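You operate a simulated robot arm through the tools that you are given. There is no shell and no other tool.

You run a simulated robot arm. Do the job below in one go: nothing can be reset, and whatever is moved stays where it is left.

Task
Clamp the red motor, connect it and run it at 2 until DONE shows, then switch off.
Fine: dial back to 0.

Only the result counts: the job must be done as asked and must still hold three seconds after the hand-in. Knocking over, shifting, dropping, spilling or breaking anything else fails it.

Robot
A 7-joint arm with a two-finger parallel gripper, fixed in place. Base frame: the origin is on the floor under the middle of its stand, x ahead of it, y to its left, z up; the work surface is at about z = 874. Lengths are in mm, angles in degrees, forces in N, time in s.
It reaches about 1372 mm from its shoulder. Its first joint turns from -149.0 to 149.0 degrees. Payload 3.43 kg.
The TCP is the grasp point between the finger pads, 30 mm short of the fingertips. In the tool frame z runs along the fingers and y along their closing line. Largest opening 94 mm; finger width 28, thickness 10; the body of the gripper, 50 by 96 mm, starts 55 mm behind the TCP.
Orientation is told as [roll, pitch, yaw] about the base's x, y, z axes, in that order, counted from this pose: with the fingers straight down and closing along the base's y, the tool's x points along the base's -x, its y along +y and its z along -z.

Tools
- The arm moves only by the tool nudge_tool. Its argument "increments" is text: rows parted by semicolons, each of 7 numbers parted by spaces: the turn, a rotation vector about the base's x, y, z in units of 5 degrees (1.0 is 5 degrees), then the shift along the base's x, y, z in units of 40 mm (1.0 is 40 mm), then the gripper command, from -1 (shut) to 1 (fully open), values between in proportion. In form: rx ry rz tx ty tz hand; .... A call has 1 to 20 rows; each row shifts and turns the commanded pose from where the row before left it. A call with a number of a shift or a turn outside -1 to 1 is refused whole. Rows are played at 5 a second. More than 50 mm and 8.6 degrees between two rows, or a gripper value outside its range, and nothing of the call is played. Where a pose cannot be reached the arm comes as near as it can. A force on the tool above 90 N (or 10 N above the force at the start of the call, whichever is more), or a blocked arm, ends the call early, and 0.2 s more pass. Each finger travels about 45 mm/s and halts on what it meets, pressing with about 42 N; the grip force reading is that of the motor and also rises with nothing between the fingers. The clock runs only during rows and for 0.2 s after the last one: add rows that do not move to give the fingers time. It gives the time, the measured TCP pose, the force on the tool (base axes), the opening and the grip force at its end, in the units of the frame above (readings bear some noise), with the torque about the TCP (base axes, N m) and any sound that the robot's microphone picked up, and new pictures: "show" is both (left out), scene, wrist or none.
- Cameras (640 x 400 px; columns grow to the right, rows downward): "scene" is fixed at [399.4, 649.3, 1479.5]; the picture's right is [-0.06, -1.00, 0.00], its down [-0.67, 0.04, -0.74] and it looks along [0.74, -0.04, -0.67] (base axes); focal length 321 px, centre (320, 200). "wrist" rides on the gripper at [76, 14, -103] in the tool frame; the picture's right is [-0.18, 0.98, 0.00], its down [-0.75, -0.14, -0.64] and it looks along [-0.63, -0.12, 0.77] (tool axes); focal length 243 px, centre (320, 200). There is no depth. A picture from a camera that has moved, and an enlarged one, comes with that camera's place and axes in the base frame and with its lens.
- zoom(camera, box): a new picture of the part [left, top, right, bottom] of that camera's present view, enlarged. No time passes.
- close_job(): hands the job in; it is judged then, once.

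Nothing tells you positions but the pictures and the camera data. Unless the task says otherwise, let go and move clear before handing in.

The tools are called after "Call:" as a command line: name --argument value ..., lists and objects as JSON in quotes. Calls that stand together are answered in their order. nudge_tool: Moves the arm, as the interface text tells. Its arguments: {"type":"object","properties":{"increments":{"type":"string"},"show":{"type":"string","enum":["both","scene","wrist","none"]}},"required":["increments"]} The other tools are called the same way: zoom (camera, box) takes an enlarged picture of a part of a camera's view; close_job () hands the job in.

At the start:

```text
time: 0.0
tool_pos: [840.1, 519.2, 1198.4]
tool_rot: [0.0, 0.0, 0.0]
contact_force: [-0.4, -0.1, -0.5]
moment: [0.0, -0.02, -0.02]
width: 94.0
gripper_force: 0.1
```

scene: 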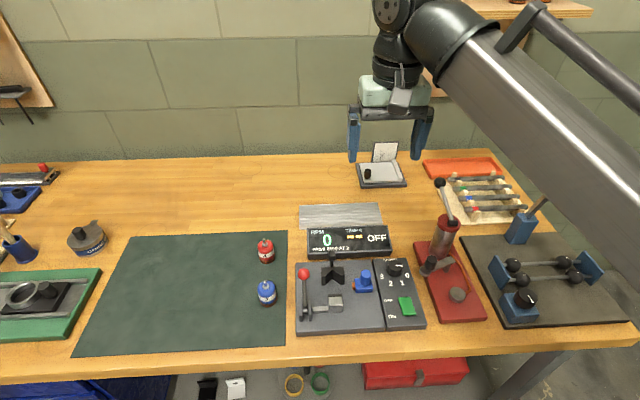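
wrist: 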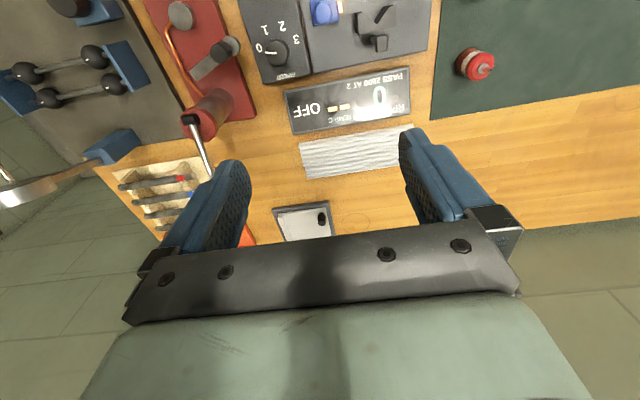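

I see a test bench with a motor rig (clamp, dial, green switch), a display showing OFF, and a red and a blue motor on the green mat. I will zoom in to understand the rig first.

Call:
zoom --camera "scene" --box '[285, 190, 435, 340]'

Call:
zoom --camera "scene" --box '[240, 225, 300, 315]'

Call:
zoom --camera "wrist" --box '[230, 0, 510, 180]'

```text
2.67 times, centred on (360, 265) of scene
camera zoom: at [399.4, 649.3, 1479.5], right [-0.06, -1.0, 0.0], down [-0.67, 0.04, -0.74], along [0.74, -0.04, -0.67], focal length 857 px, centre (213, 27)
```

zoom: 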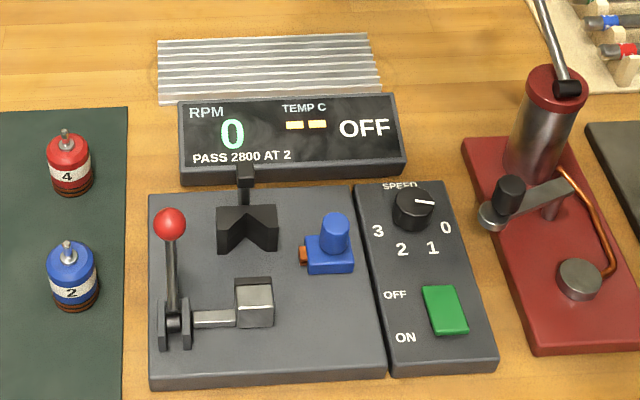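

```text
4.44 times, centred on (270, 270) of scene
camera zoom: at [399.4, 649.3, 1479.5], right [-0.06, -1.0, 0.0], down [-0.67, 0.04, -0.74], along [0.74, -0.04, -0.67], focal length 1429 px, centre (542, -111)
```

zoom: 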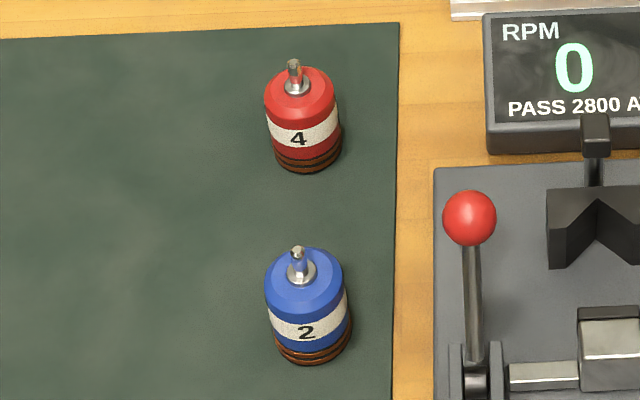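

```text
2.22 times, centred on (370, 90) of wrist
camera zoom: at [763.9, 533.2, 1300.6], right [0.18, 0.98, 0.0], down [0.75, -0.14, 0.64], along [0.63, -0.12, -0.77], focal length 539 px, centre (209, 444)
```

zoom: 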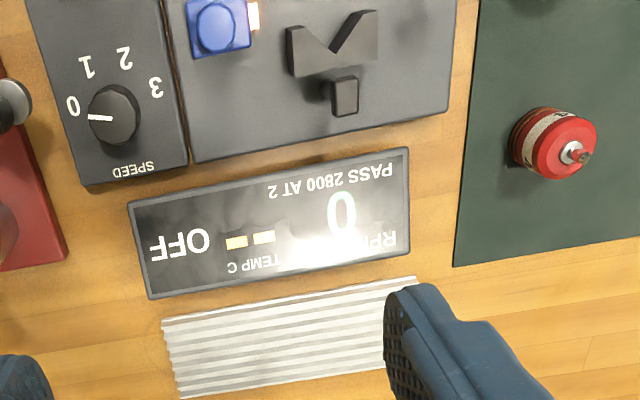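

The red motor stands at about (880, 745) with its top near z 920. The rig (lever, V-block, connector, dial, switch) spans about x 687–843, y 427–680. I will move the wrist camera above the rig for a second view.

Call:
nudge_tool --increments "0 0 0 -1 0.17 0 1; 0 0 0 -1 0.17 -0.2 1; 0 0 0 -1 0.17 -0.2 1; 0 0 0 -1 0.17 -0.2 1; 0 0 0 -1 0.17 -0.2 1; 0 0 0 -1 0.17 -0.2 1; 0 0 0 0 0 0 1" --show "both"

```text
time: 1.6
tool_pos: [598.4, 560.6, 1157.1]
tool_rot: [0.0, 0.0, 0.0]
contact_force: [-0.3, 0.7, -0.6]
moment: [0.01, 0.01, 0.0]
width: 93.9
gripper_force: 0.1
camera wrist: at [522.3, 575.4, 1259.2], right [0.18, 0.98, 0.0], down [0.75, -0.14, 0.64], along [0.63, -0.12, -0.77], focal length 243 px, centre (320, 200)
```

scene: 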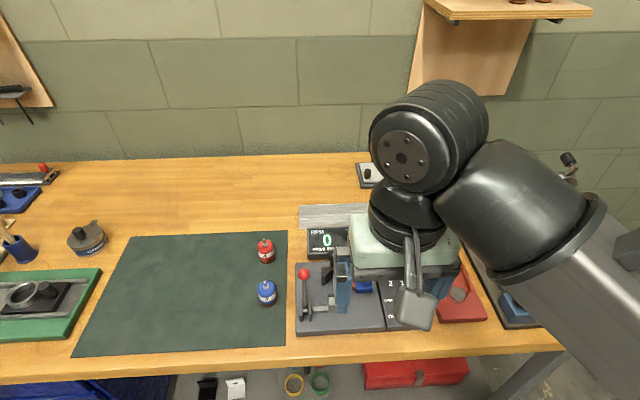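
wrist: 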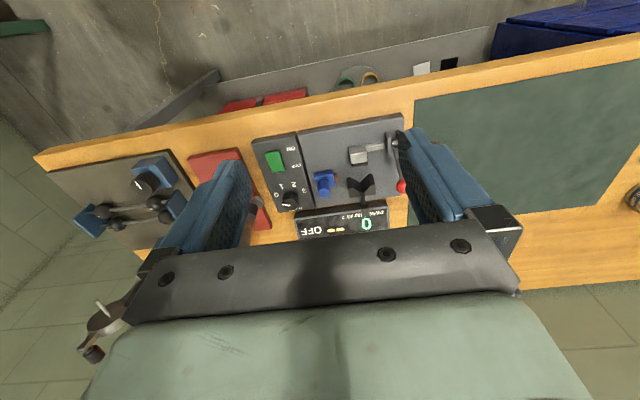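

Call:
zoom --camera "wrist" --box '[240, 105, 430, 245]'

Call:
zoom --camera "wrist" --box '[330, 120, 420, 210]'

Call:
zoom --camera "wrist" --box '[245, 130, 325, 215]'

Call:
zoom --camera "scene" --box '[290, 195, 400, 335]'

```text
2.86 times, centred on (335, 175) of wrist
camera zoom: at [522.3, 575.4, 1259.2], right [0.18, 0.98, 0.0], down [0.75, -0.14, 0.64], along [0.63, -0.12, -0.77], focal length 693 px, centre (277, 271)
```

zoom: 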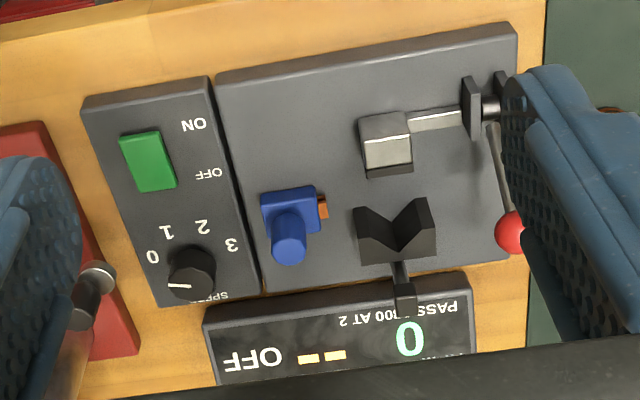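

```text
4.44 times, centred on (375, 165) of wrist
camera zoom: at [522.3, 575.4, 1259.2], right [0.18, 0.98, 0.0], down [0.75, -0.14, 0.64], along [0.63, -0.12, -0.77], focal length 1078 px, centre (76, 356)
```

zoom: 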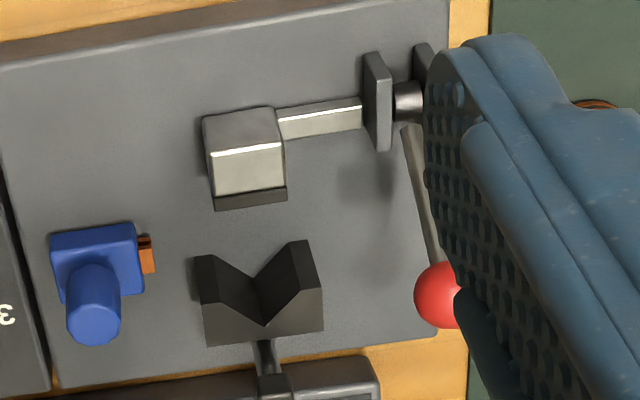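

```text
4.71 times, centred on (285, 172) of wrist
camera zoom: at [522.3, 575.4, 1259.2], right [0.18, 0.98, 0.0], down [0.75, -0.14, 0.64], along [0.63, -0.12, -0.77], focal length 1142 px, centre (485, 329)
```

zoom: 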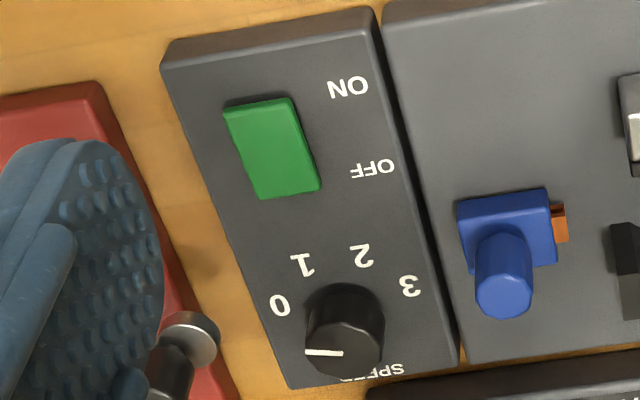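

```text
2.86 times, centred on (345, 265) of scene
camera zoom: at [399.4, 649.3, 1479.5], right [-0.06, -1.0, 0.0], down [-0.67, 0.04, -0.74], along [0.74, -0.04, -0.67], focal length 918 px, centre (249, 14)
```

zoom: 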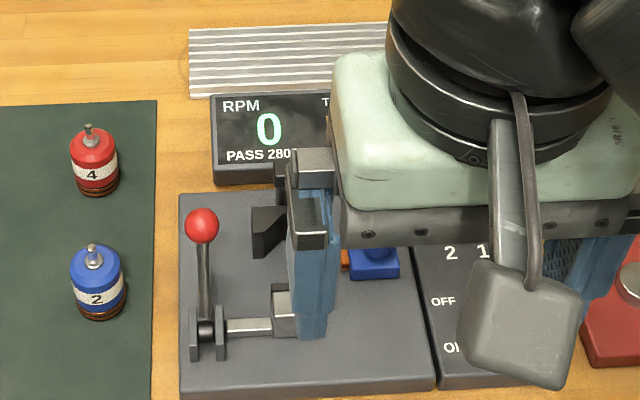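

The lever ball is at about (772, 662, 950), its pivot at about (727, 662, 890), and the sensor post head at about (830, 600, 925). I will move over the red motor now, which also clears the scene camera's view of the rig.

Call:
nudge_tool --increments "0 0 0 0.88 0.577 0 1; 0 0 0 0.88 0.577 0 1; 0 0 0 0.88 0.577 0 1; 0 0 0 0.88 0.577 0 1; 0 0 0 0.88 0.577 0 1; 0 0 0 0.88 0.577 0 1; 0 0 0 0.88 0.577 -0.4 1; 0 0 0 0.88 0.577 -0.5 1; 0 0 0 0 0 -0.5 1; 0 0 0 0 0 0 1" --show "both"

```text
time: 3.8
tool_pos: [882.2, 743.6, 1104.0]
tool_rot: [0.1, 0.0, 0.0]
contact_force: [0.0, 0.0, 0.4]
moment: [-0.01, 0.04, -0.02]
width: 94.0
gripper_force: 0.0
camera wrist: at [805.8, 759.0, 1205.1], right [0.18, 0.98, 0.0], down [0.75, -0.14, 0.64], along [0.63, -0.12, -0.77], focal length 243 px, centre (320, 200)
```

scene: 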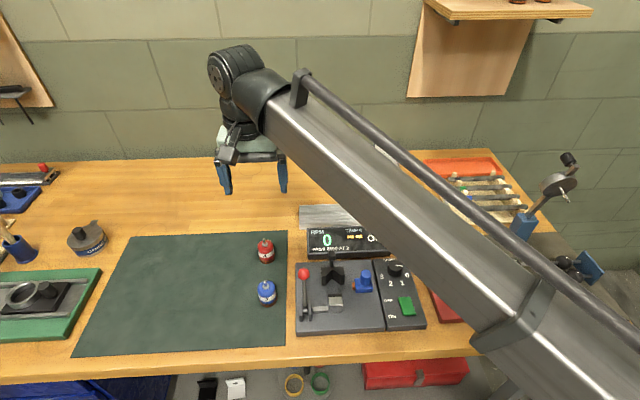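
wrist: 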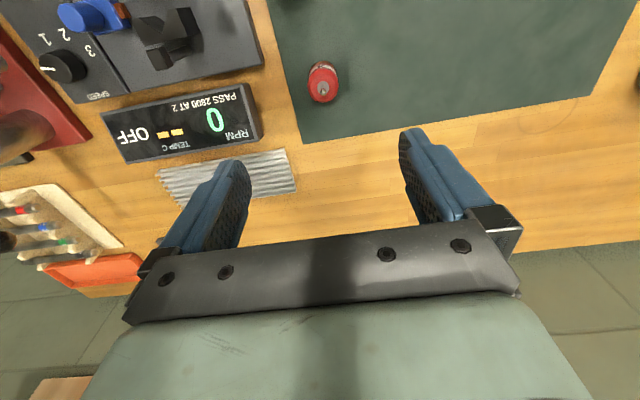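

Call:
zoom --camera "scene" --box '[315, 245, 375, 295]'

Call:
zoom --camera "scene" --box '[290, 255, 360, 335]'

Call:
zoom --camera "scene" --box '[365, 255, 430, 330]'

Call:
zoom --camera "wrist" --box '[290, 50, 350, 110]'

Call:
zoom --camera "wrist" --box '[100, 0, 220, 80]'

```text
8.00 times, centred on (345, 270) of scene
camera zoom: at [399.4, 649.3, 1479.5], right [-0.06, -1.0, 0.0], down [-0.67, 0.04, -0.74], along [0.74, -0.04, -0.67], focal length 2571 px, centre (120, -360)
```

zoom: 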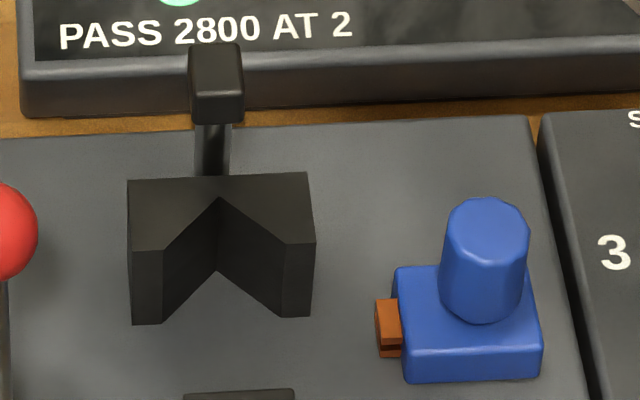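

```text
5.00 times, centred on (325, 295) of scene
camera zoom: at [399.4, 649.3, 1479.5], right [-0.06, -1.0, 0.0], down [-0.67, 0.04, -0.74], along [0.74, -0.04, -0.67], focal length 1607 px, centre (295, -275)
```

zoom: 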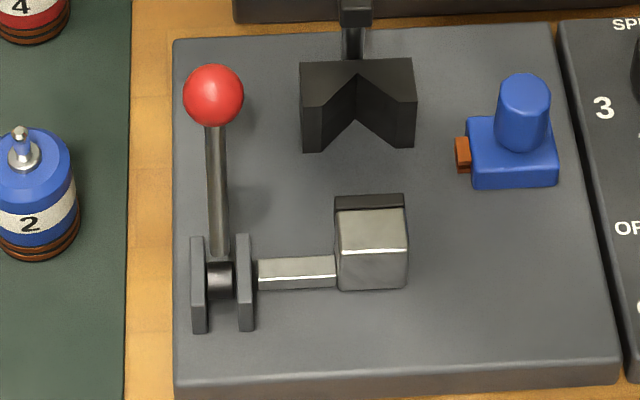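

```text
5.33 times, centred on (398, 292) of scene
camera zoom: at [399.4, 649.3, 1479.5], right [-0.06, -1.0, 0.0], down [-0.67, 0.04, -0.74], along [0.74, -0.04, -0.67], focal length 1714 px, centre (-93, -293)
```

zoom: 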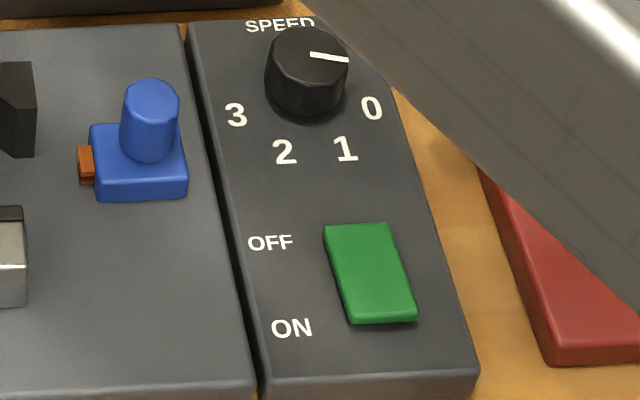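

```text
6.67 times, centred on (320, 80) of wrist
camera zoom: at [805.8, 759.0, 1205.1], right [0.18, 0.98, 0.0], down [0.75, -0.14, 0.64], along [0.63, -0.12, -0.77], focal length 1618 px, centre (320, 1000)
```

zoom: 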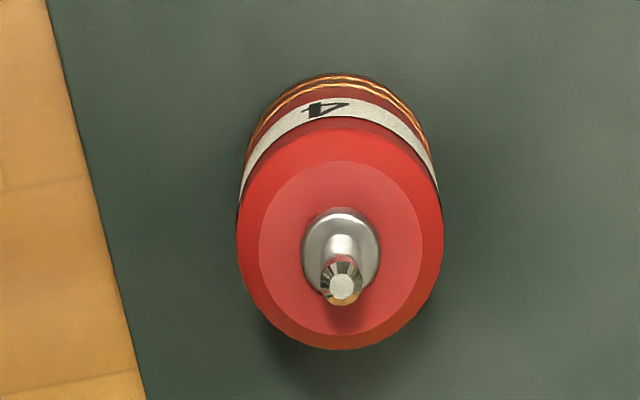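

```text
5.00 times, centred on (160, 40) of wrist
camera zoom: at [805.8, 759.0, 1205.1], right [0.18, 0.98, 0.0], down [0.75, -0.14, 0.64], along [0.63, -0.12, -0.77], focal length 1213 px, centre (1120, 1000)
```

zoom: 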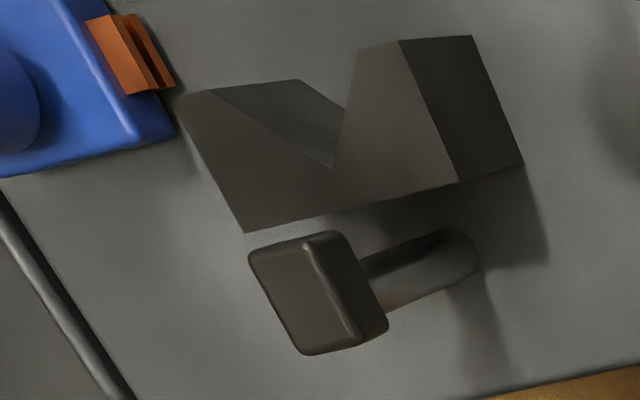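

The motor measures about 34 mm in diameter and 34 mm tall. The two cameras disagree by about 10 mm in x, so I will calibrate the scene camera against the gripper, whose position is known.

Call:
zoom --camera "scene" --box '[205, 130, 305, 200]'

Call:
zoom --camera "wrist" --box '[130, 110, 530, 300]'

Call:
zoom --camera "scene" --box '[245, 230, 290, 275]'

```text
5.71 times, centred on (255, 165) of scene
camera zoom: at [399.4, 649.3, 1479.5], right [-0.06, -1.0, 0.0], down [-0.67, 0.04, -0.74], along [0.74, -0.04, -0.67], focal length 1837 px, centre (691, 400)
```

zoom: 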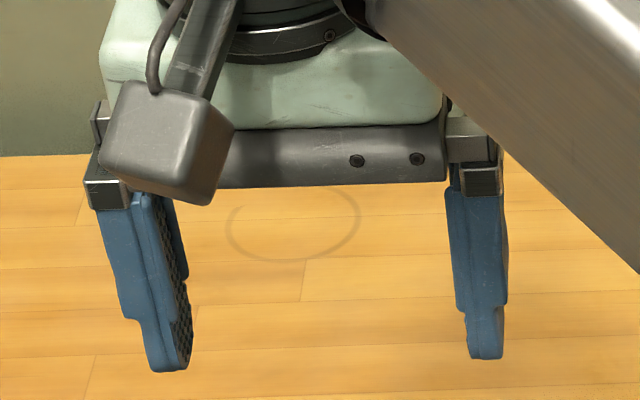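

```text
1.60 times, centred on (330, 205) of wrist
camera zoom: at [805.8, 759.0, 1205.1], right [0.18, 0.98, 0.0], down [0.75, -0.14, 0.64], along [0.63, -0.12, -0.77], focal length 388 px, centre (304, 192)
```

zoom: 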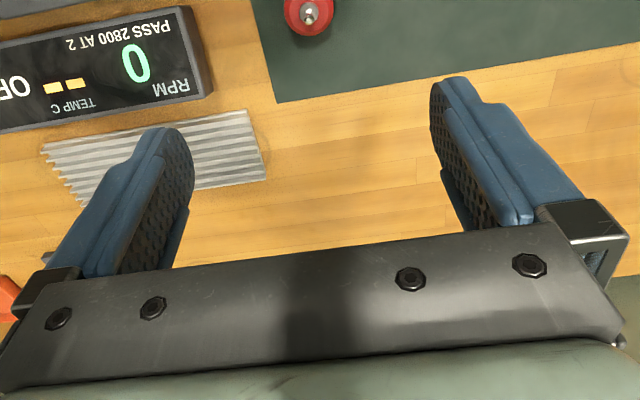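

```text
8.89 times, centred on (268, 252) of scene
camera zoom: at [399.4, 649.3, 1479.5], right [-0.06, -1.0, 0.0], down [-0.67, 0.04, -0.74], along [0.74, -0.04, -0.67], focal length 2857 px, centre (787, -267)
```

zoom: 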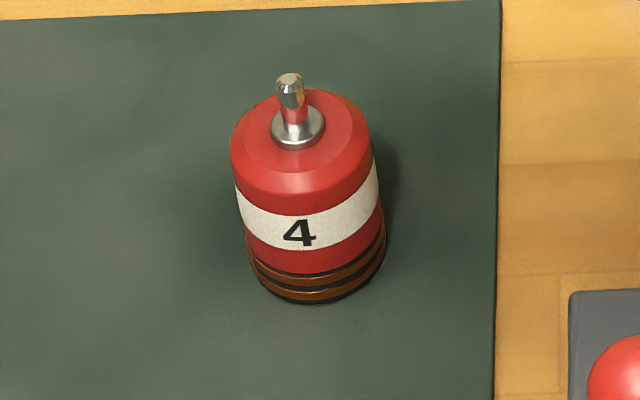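

Both cameras check out against the gripper to a few mm, so I will close the gap by descending toward the motor and checking alignment at closer range.

Call:
nudge_tool --increments "0 0 0 -0.1 0.05 -0.9 1; 0 0 0 0 0 -0.9 1; 0 0 0 0 0 -0.9 1; 0 0 0 0 0 0 1" --show "both"

Call:
zoom --camera "scene" --box '[220, 190, 310, 280]'

Call:
zoom --camera "wrist" --box '[250, 60, 410, 200]'

```text
time: 4.8
tool_pos: [878.0, 746.3, 997.0]
tool_rot: [0.1, 0.0, -0.1]
contact_force: [0.4, -0.1, -0.2]
moment: [0.01, 0.02, 0.03]
width: 94.0
gripper_force: 0.2
camera wrist: at [801.6, 760.0, 1098.5], right [0.18, 0.98, 0.0], down [0.75, -0.14, 0.64], along [0.63, -0.12, -0.77], focal length 243 px, centre (320, 200)
```

scene: 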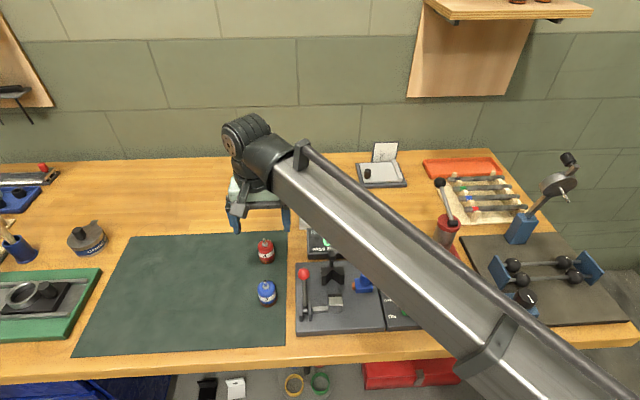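
wrist: 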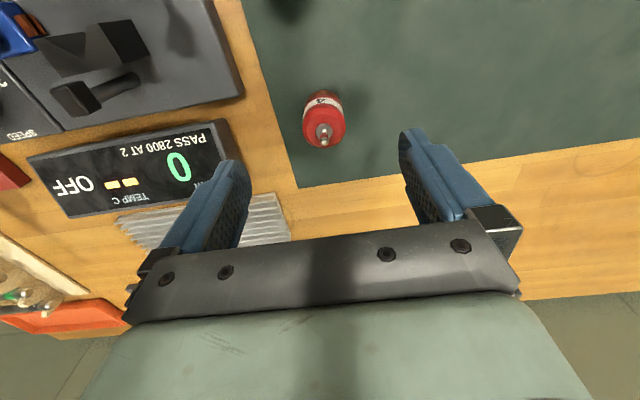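

```text
4.44 times, centred on (265, 235) of scene
camera zoom: at [399.4, 649.3, 1479.5], right [-0.06, -1.0, 0.0], down [-0.67, 0.04, -0.74], along [0.74, -0.04, -0.67], focal length 1429 px, centre (564, 44)
```

zoom: 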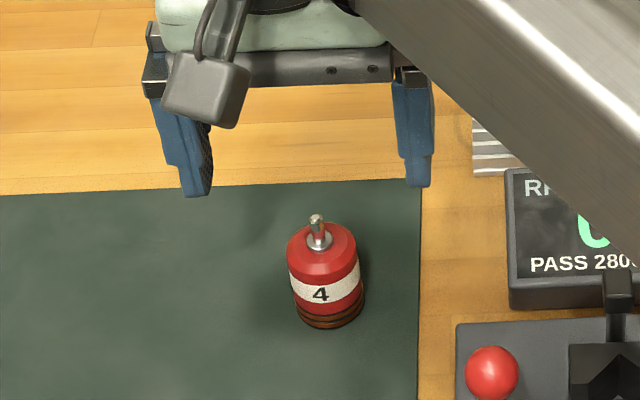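

```text
2.86 times, centred on (330, 130) of wrist
camera zoom: at [801.6, 760.0, 1098.5], right [0.18, 0.98, 0.0], down [0.75, -0.14, 0.64], along [0.63, -0.12, -0.77], focal length 693 px, centre (291, 400)
```

zoom: 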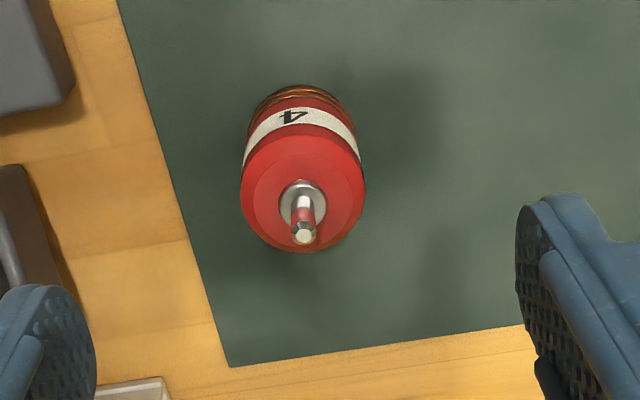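

The motor axis is now at about (880, 748) with its top near z 922, and both views agree to about 3 mm. I will descend with a slight −x offset, so the fingers stay clear of the V-block later, and grip it.

Call:
nudge_tool --increments "0 0 0 -0.13 0.03 -0.6 1; 0 0 0 0 0 -0.6 1; 0 0 0 0 0 -0.42 1; 0 0 0 0 0 0 1" --show "both"

Call:
zoom --camera "wrist" --box '[220, 80, 420, 220]'

Call:
zoom --camera "scene" --box '[220, 190, 310, 280]'

```text
time: 5.8
tool_pos: [872.8, 747.2, 930.6]
tool_rot: [0.0, -0.1, -0.1]
contact_force: [0.9, -0.1, 0.3]
moment: [-0.03, 0.0, 0.01]
width: 93.9
gripper_force: 0.1
camera wrist: at [795.8, 762.1, 1032.9], right [0.18, 0.98, 0.0], down [0.75, -0.14, 0.64], along [0.63, -0.12, -0.77], focal length 243 px, centre (320, 200)
```

scene: 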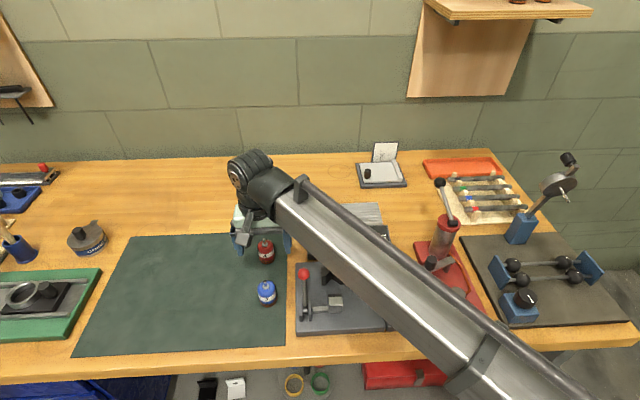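
wrist: 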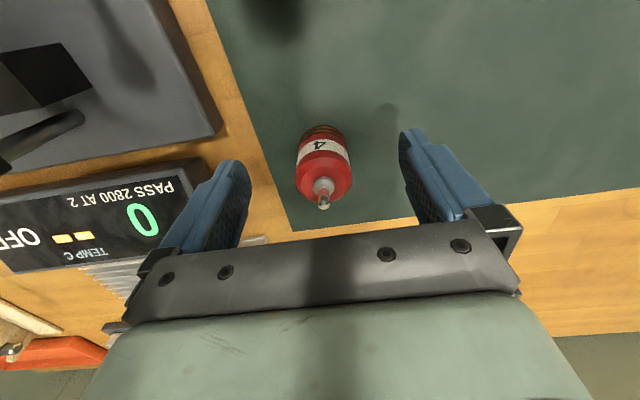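

```text
2.86 times, centred on (320, 150) of wrist
camera zoom: at [795.8, 762.1, 1032.9], right [0.18, 0.98, 0.0], down [0.75, -0.14, 0.64], along [0.63, -0.12, -0.77], focal length 693 px, centre (320, 343)
```

zoom: 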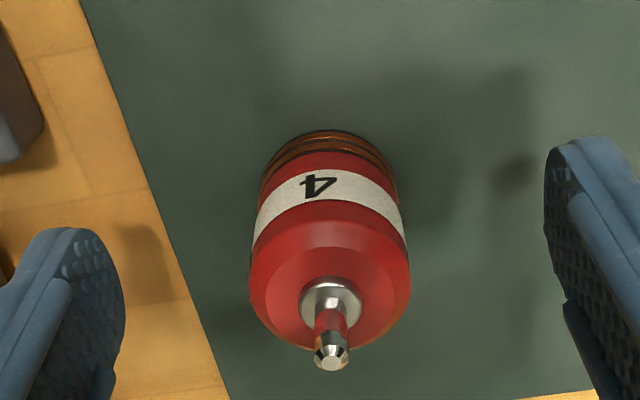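

```text
4.44 times, centred on (265, 235) of scene
camera zoom: at [399.4, 649.3, 1479.5], right [-0.06, -1.0, 0.0], down [-0.67, 0.04, -0.74], along [0.74, -0.04, -0.67], focal length 1429 px, centre (564, 44)
```

zoom: 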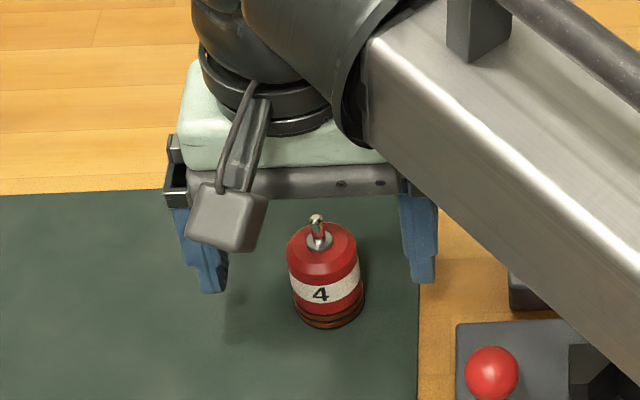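

The wrist views triangulate the motor at x ≈ 886 with its top near 910, and the mat near z 862. That is lower than the stated 874, so I will shift +x and carefully lower the open fingers to find the actual surface height.

Call:
nudge_tool --increments "0 0 0 0.18 0.02 -0.2 1; 0 0 0 0 0 -0.2 1; 0 0 0 0 0 0 1" --show "none"

Call:
nudge_tool --increments "0 0 0 0 0 -0.1 1; 0 0 0 0 0 0 1; 0 0 0 0 0 0 1" --show "none"

Call:
nudge_tool --increments "0 0 0 0 0 -0.07 1; 0 0 0 0 0 0 1; 0 0 0 0 0 0 1" --show "both"

```text
time: 6.6
tool_pos: [880.5, 750.1, 914.7]
tool_rot: [0.0, 0.0, 0.0]
contact_force: [0.7, 1.3, 0.2]
moment: [0.02, -0.04, 0.01]
width: 94.1
gripper_force: 0.2
```

```text
time: 7.4
tool_pos: [881.4, 747.6, 909.5]
tool_rot: [0.0, 0.0, 0.0]
contact_force: [-0.2, -0.8, 0.0]
moment: [0.01, -0.03, 0.01]
width: 94.1
gripper_force: 0.0
```

```text
time: 8.2
tool_pos: [879.8, 749.5, 906.7]
tool_rot: [0.0, -0.1, 0.0]
contact_force: [0.6, 0.6, 0.2]
moment: [0.01, 0.02, 0.0]
width: 94.0
gripper_force: 0.1
camera wrist: at [803.3, 763.9, 1009.2], right [0.18, 0.98, 0.0], down [0.75, -0.14, 0.64], along [0.63, -0.12, -0.77], focal length 243 px, centre (320, 200)
```

scene: 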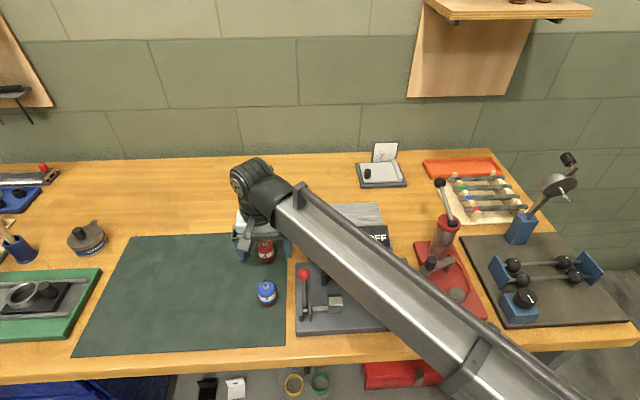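
wrist: 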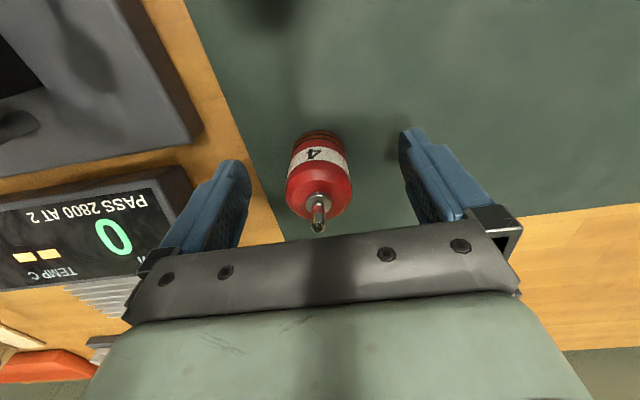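

There is no contact yet with the fingertips at z ≈ 877. I will keep feeling for the surface in small steps.

Call:
nudge_tool --increments "0 0 0 0 0 -0.06 1; 0 0 0 0 0 0 1; 0 0 0 0 0 0 1" --show "none"

Call:
nudge_tool --increments "0 0 0 0 0 -0.05 1; 0 0 0 0 0 0 1; 0 0 0 0 0 0 1" --show "none"

Call:
nudge_tool --increments "0 0 0 0 0 -0.05 1; 0 0 0 0 0 0 1; 0 0 0 0 0 0 1" --show "both"

Call:
zoom --camera "wrist" --box '[220, 100, 480, 260]'

```text
time: 9.0
tool_pos: [880.4, 748.6, 905.5]
tool_rot: [0.0, 0.0, 0.0]
contact_force: [-0.5, -0.2, -0.3]
moment: [0.01, -0.03, -0.01]
width: 93.8
gripper_force: 0.1
```

```text
time: 9.8
tool_pos: [881.6, 748.0, 902.6]
tool_rot: [-0.1, 0.1, 0.0]
contact_force: [-0.5, 0.1, 0.0]
moment: [0.03, 0.0, -0.01]
width: 93.9
gripper_force: 0.1
```

```text
time: 10.6
tool_pos: [879.7, 749.3, 901.4]
tool_rot: [0.0, -0.1, 0.0]
contact_force: [-0.5, -0.4, -0.3]
moment: [-0.03, 0.01, -0.02]
width: 94.0
gripper_force: 0.1
camera wrist: at [803.2, 763.5, 1002.8], right [0.18, 0.98, 0.0], down [0.75, -0.14, 0.64], along [0.63, -0.12, -0.77], focal length 243 px, centre (320, 200)
```

scene: 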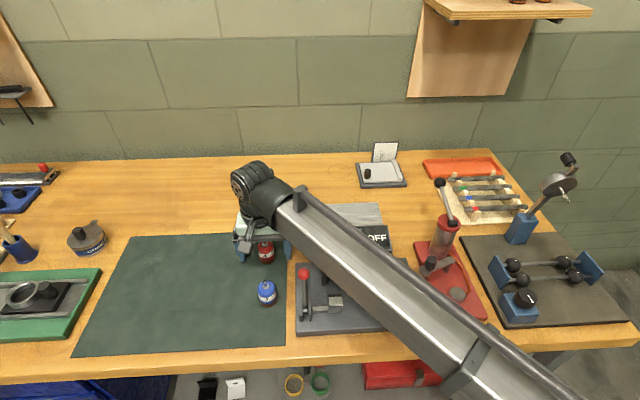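
wrist: 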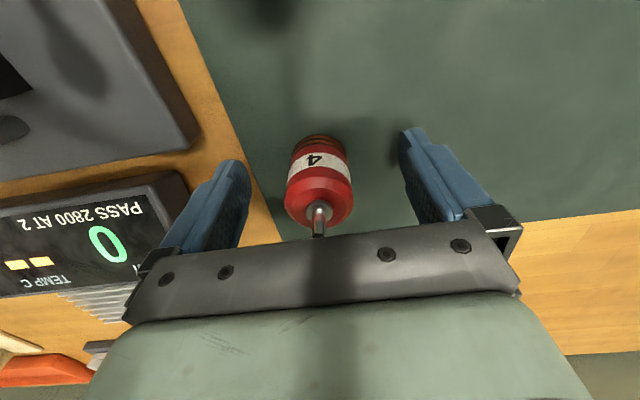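

```text
2.46 times, centred on (350, 180) of wrist
camera zoom: at [803.2, 763.5, 1002.8], right [0.18, 0.98, 0.0], down [0.75, -0.14, 0.64], along [0.63, -0.12, -0.77], focal length 597 px, centre (246, 249)
```

zoom: 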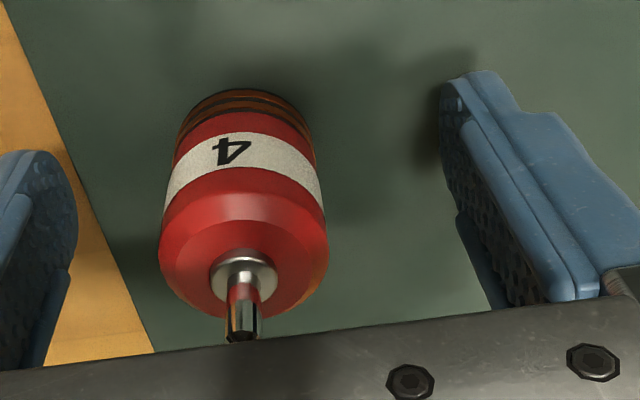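

No contact even at 871, so the mat really is near 862 and the wrist camera is trustworthy. I will raise to grip height (TCP ≈ 914) and close on the motor.

Call:
nudge_tool --increments "0 0 0 -0.02 0 0.32 1; 0 0 0 0 0 0 0.4; 0 0 0 0 0 0 0; 0 0 0 0 0 0 -0.2; 0 0 0 0 0 0 -0.4; 0 0 0 0 0 0 -0.5; 0 0 0 0 0 0 -0.5; 0 0 0 0 0 0 -0.5" --show "both"

Call:
zoom --camera "wrist" --box '[220, 100, 420, 260]'

Call:
zoom --camera "scene" --box '[230, 200, 310, 280]'

```text
time: 12.4
tool_pos: [880.4, 748.8, 914.6]
tool_rot: [0.0, 0.0, 0.0]
contact_force: [0.6, -1.5, 0.4]
moment: [-0.08, -0.05, 0.02]
width: 35.4
gripper_force: 41.6
camera wrist: at [803.7, 763.9, 1016.1], right [0.18, 0.98, 0.0], down [0.75, -0.14, 0.64], along [0.63, -0.12, -0.77], focal length 243 px, centre (320, 200)
```

scene: 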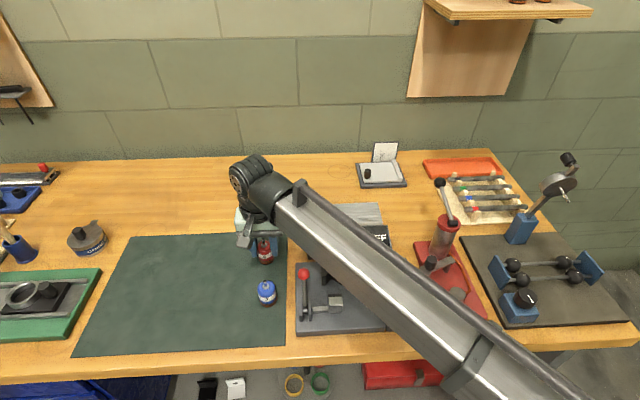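
wrist: 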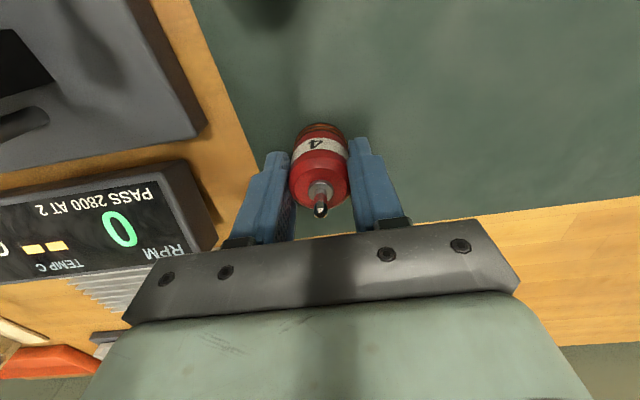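

```text
2.50 times, centred on (320, 180) of wrist
camera zoom: at [803.7, 763.9, 1016.1], right [0.18, 0.98, 0.0], down [0.75, -0.14, 0.64], along [0.63, -0.12, -0.77], focal length 606 px, centre (320, 250)
```

zoom: 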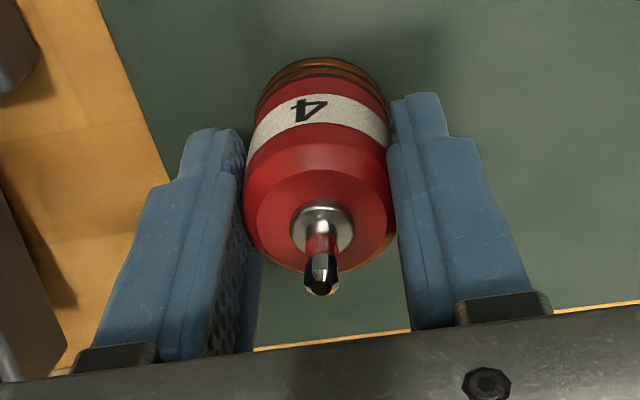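

```text
5.00 times, centred on (270, 240) of scene
camera zoom: at [399.4, 649.3, 1479.5], right [-0.06, -1.0, 0.0], down [-0.67, 0.04, -0.74], along [0.74, -0.04, -0.67], focal length 1607 px, centre (570, 0)
```

zoom: 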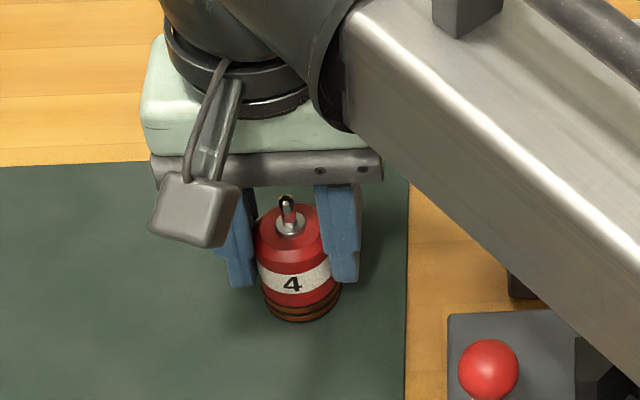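

The motor is gripped firmly at width 35.4, with its axis about 7 mm in +x of the TCP. I will lift it and carry it above the V-block gap.

Call:
nudge_tool --increments "0 0 0 0 0 0.5 -0.5; 0 0 0 0 0 1 -0.5; 0 0 0 0 0 1 -0.5; 0 0 0 0 0 0.5 -0.5; 0 0 0 -0.68 -0.92 0 -0.5; 0 0 0 -0.68 -0.92 0 -0.5; 0 0 0 -0.68 -0.92 0 -0.5; 0 0 0 -0.68 -0.92 0 -0.5; 0 0 0 0 0 0 -0.5" --show "both"

Call:
zoom --camera "wrist" --box '[200, 0, 440, 240]'

Call:
zoom --camera "scene" --box '[285, 190, 400, 340]'

```text
time: 14.4
tool_pos: [768.0, 600.5, 1034.5]
tool_rot: [-0.1, -0.1, 0.1]
contact_force: [0.0, -0.6, -1.1]
moment: [0.01, 0.01, -0.02]
width: 35.1
gripper_force: 41.7
camera wrist: at [692.6, 615.3, 1136.8], right [0.18, 0.98, 0.0], down [0.75, -0.14, 0.64], along [0.63, -0.12, -0.77], focal length 243 px, centre (320, 200)
```

scene: 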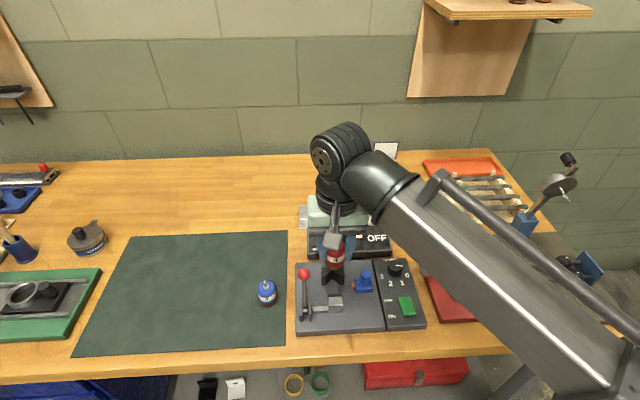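
wrist: 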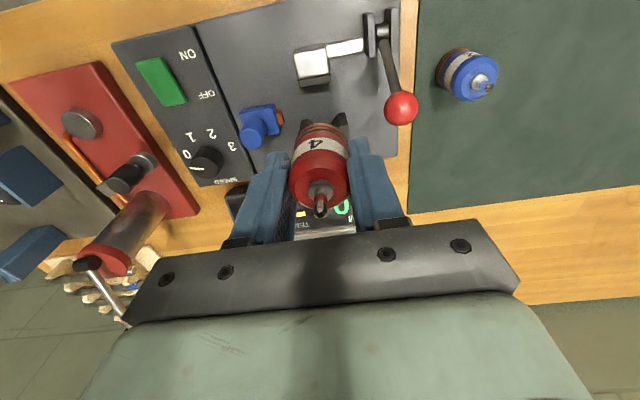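

```text
1.67 times, centred on (320, 120) of wrist
camera zoom: at [692.6, 615.3, 1136.8], right [0.18, 0.98, 0.0], down [0.75, -0.14, 0.64], along [0.63, -0.12, -0.77], focal length 404 px, centre (320, 333)
```

zoom: 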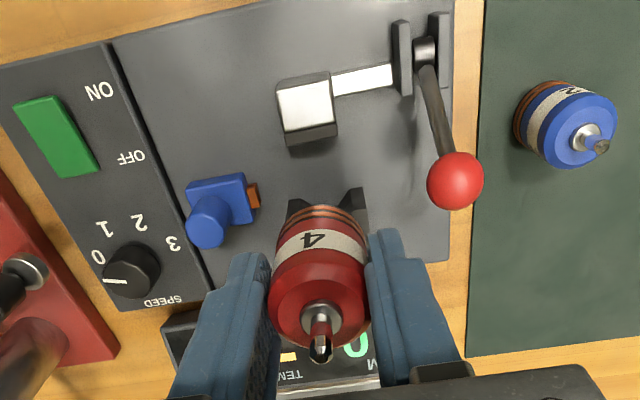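

```text
2.67 times, centred on (342, 265) of scene
camera zoom: at [399.4, 649.3, 1479.5], right [-0.06, -1.0, 0.0], down [-0.67, 0.04, -0.74], along [0.74, -0.04, -0.67], focal length 857 px, centre (260, 27)
```

zoom: 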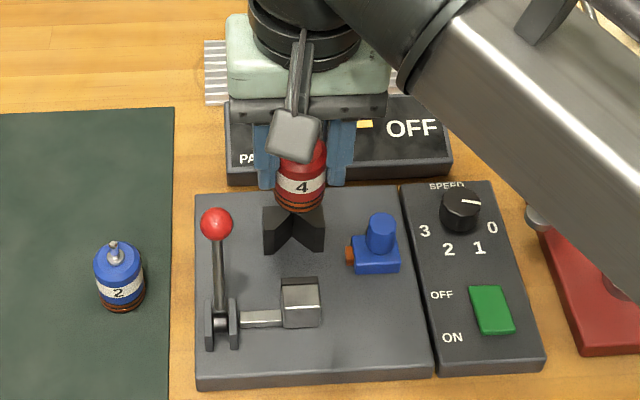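

From this view the ball is at about (760, 659, 969), the pivot at about (721, 659, 910), the jaw front at x ≈ 749, and the V vertex at x ≈ 805. I will lower the motor into the gap, stopping about 10 mm above the plate to check.

Call:
nudge_tool --increments "0 0 0 0.06 0 -0.6 -0.5; 0 0 0 0 0 -0.6 -0.5; 0 0 0 0 0 -0.6 -0.5; 0 0 0 0 0 -0.4 -0.5; 0 0 0 0 0 0 -0.5; 0 0 0 0 0 0 -0.5" --show "both"

Call:
zoom --camera "wrist" --box '[220, 60, 420, 240]'

Call:
zoom --camera "scene" --box '[290, 225, 390, 325]'

```text
time: 15.8
tool_pos: [772.2, 601.9, 946.5]
tool_rot: [0.1, 0.0, 0.0]
contact_force: [-0.6, -0.1, -1.4]
moment: [-0.04, -0.02, -0.01]
width: 35.7
gripper_force: 42.1
camera wrist: at [695.6, 615.3, 1047.9], right [0.18, 0.98, 0.0], down [0.75, -0.14, 0.64], along [0.63, -0.12, -0.77], focal length 243 px, centre (320, 200)
```

scene: 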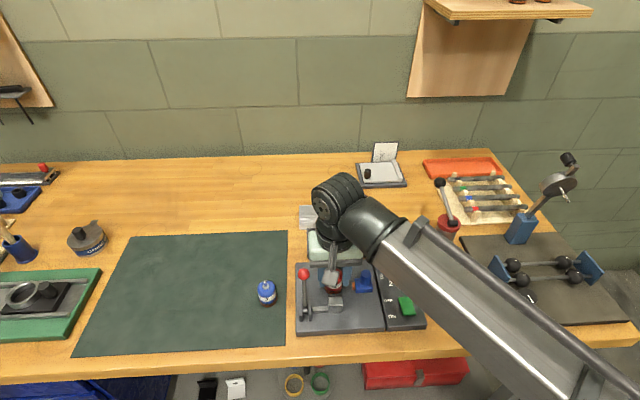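
wrist: 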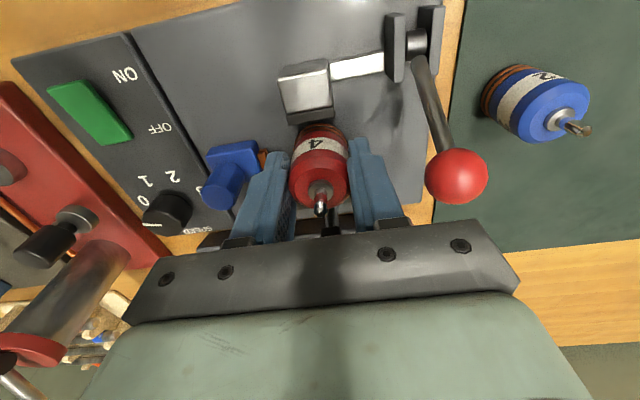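

```text
2.22 times, centred on (320, 150) of wrist
camera zoom: at [695.6, 615.3, 1047.9], right [0.18, 0.98, 0.0], down [0.75, -0.14, 0.64], along [0.63, -0.12, -0.77], focal length 539 px, centre (320, 311)
```

zoom: 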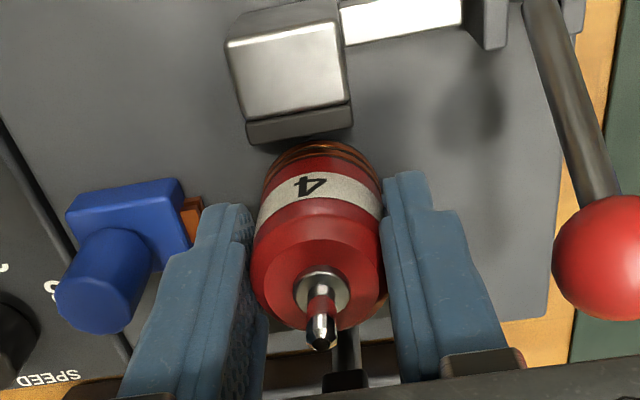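

```text
4.00 times, centred on (340, 275) of scene
camera zoom: at [399.4, 649.3, 1479.5], right [-0.06, -1.0, 0.0], down [-0.67, 0.04, -0.74], along [0.74, -0.04, -0.67], focal length 1286 px, centre (240, -100)
```

zoom: 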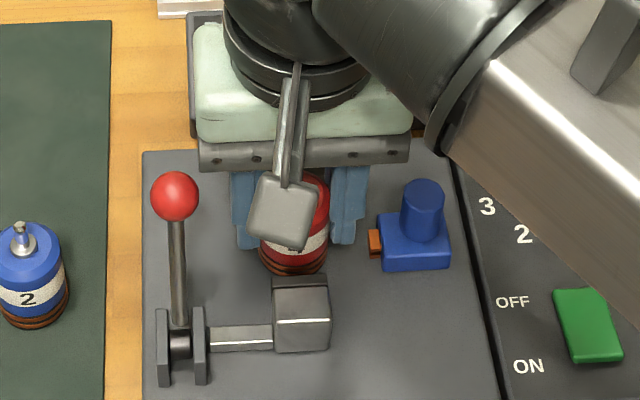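

The motor is between the jaw and the V, with clearances all around. I will lower it in small steps, watching the force for contact with the plate.

Call:
nudge_tool --increments "0 0 0 0 0 -0.17 -0.5; 0 0 0 0 0 0 -0.5; 0 0 0 0 0 0 -0.5" --show "none"

Call:
nudge_tool --increments "0 0 0 0 0 -0.05 -0.5; 0 0 0 0 0 0 -0.5; 0 0 0 0 0 0 -0.5" --show "none"

Call:
nudge_tool --increments "0 0 0 0 0 -0.04 -0.5; 0 0 0 0 0 0 -0.5; 0 0 0 0 0 0 -0.5" --show "none"

```text
time: 16.6
tool_pos: [773.3, 600.5, 938.7]
tool_rot: [0.0, 0.0, 0.0]
contact_force: [-0.1, -0.4, -1.9]
moment: [0.01, -0.01, 0.01]
width: 35.0
gripper_force: 42.1
```

```text
time: 17.4
tool_pos: [773.0, 600.1, 936.6]
tool_rot: [0.0, 0.0, 0.0]
contact_force: [0.2, 1.1, -2.1]
moment: [-0.02, -0.04, -0.01]
width: 35.6
gripper_force: 41.9
```

```text
time: 18.2
tool_pos: [773.6, 600.5, 933.8]
tool_rot: [0.0, 0.0, -0.1]
contact_force: [0.4, 0.8, -1.6]
moment: [-0.01, -0.04, -0.03]
width: 35.4
gripper_force: 41.7
```

No contact yet, so I will keep lowering gently.

Call:
nudge_tool --increments "0 0 0 0 0 -0.04 -0.5; 0 0 0 0 0 0 -0.5; 0 0 0 0 0 0 -0.5" --show "none"

Call:
nudge_tool --increments "0 0 0 0 0 -0.04 -0.5; 0 0 0 0 0 0 -0.5; 0 0 0 0 0 0 -0.5" --show "none"

Call:
nudge_tool --increments "0 0 0 0 0 -0.04 -0.5; 0 0 0 0 0 0 -0.5; 0 0 0 0 0 0 -0.5" --show "both"

Call:
zoom --camera "wrist" --box '[220, 60, 420, 240]'

Call:
zoom --camera "scene" --box '[310, 245, 370, 310]'

```text
time: 19.0
tool_pos: [773.8, 601.8, 933.3]
tool_rot: [0.0, 0.1, 0.0]
contact_force: [-0.2, -0.2, -0.7]
moment: [-0.02, 0.03, 0.01]
width: 35.3
gripper_force: 42.2
```

```text
time: 19.8
tool_pos: [773.5, 601.2, 932.9]
tool_rot: [0.0, -0.1, 0.0]
contact_force: [3.3, -0.6, 16.5]
moment: [-0.06, 0.05, 0.0]
width: 35.5
gripper_force: 41.8
```

```text
time: 20.6
tool_pos: [773.9, 600.2, 932.1]
tool_rot: [0.1, -0.2, 0.0]
contact_force: [9.5, 3.0, 36.3]
moment: [0.21, -0.06, -0.03]
width: 35.4
gripper_force: 41.9
camera wrist: at [696.9, 615.3, 1033.4], right [0.18, 0.98, 0.0], down [0.75, -0.14, 0.64], along [0.63, -0.12, -0.77], focal length 243 px, centre (320, 200)
```

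scene: 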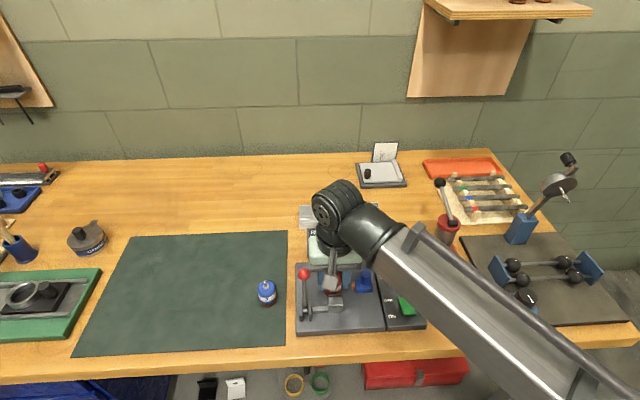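
wrist: 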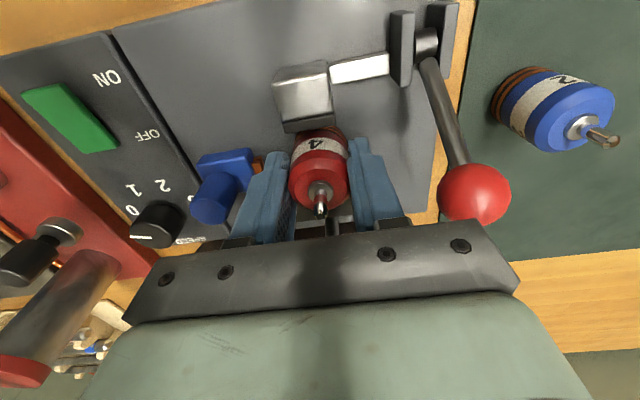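

```text
2.22 times, centred on (320, 150) of wrist
camera zoom: at [696.9, 615.3, 1033.4], right [0.18, 0.98, 0.0], down [0.75, -0.14, 0.64], along [0.63, -0.12, -0.77], focal length 539 px, centre (320, 311)
```

zoom: 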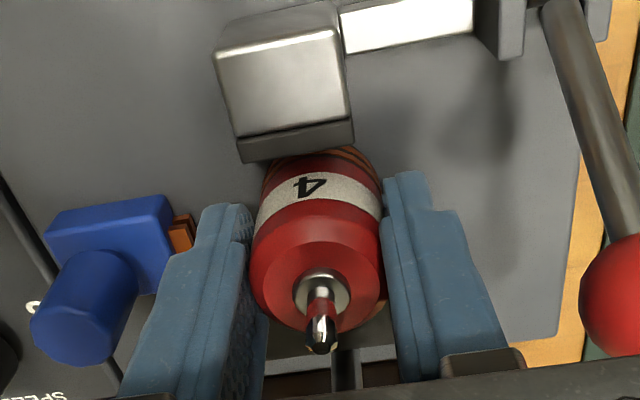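

```text
6.15 times, centred on (340, 278) of scene
camera zoom: at [399.4, 649.3, 1479.5], right [-0.06, -1.0, 0.0], down [-0.67, 0.04, -0.74], along [0.74, -0.04, -0.67], focal length 1978 px, centre (197, -277)
```

zoom: 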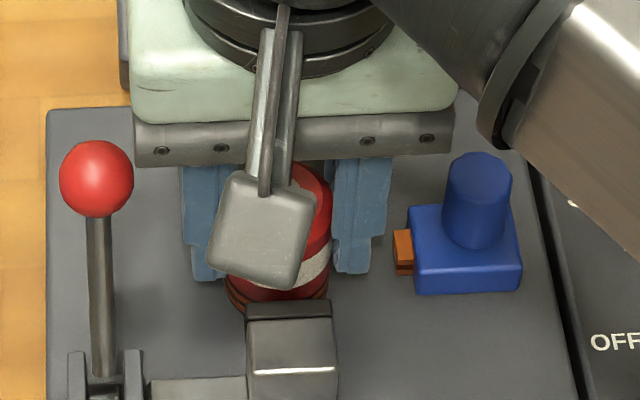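

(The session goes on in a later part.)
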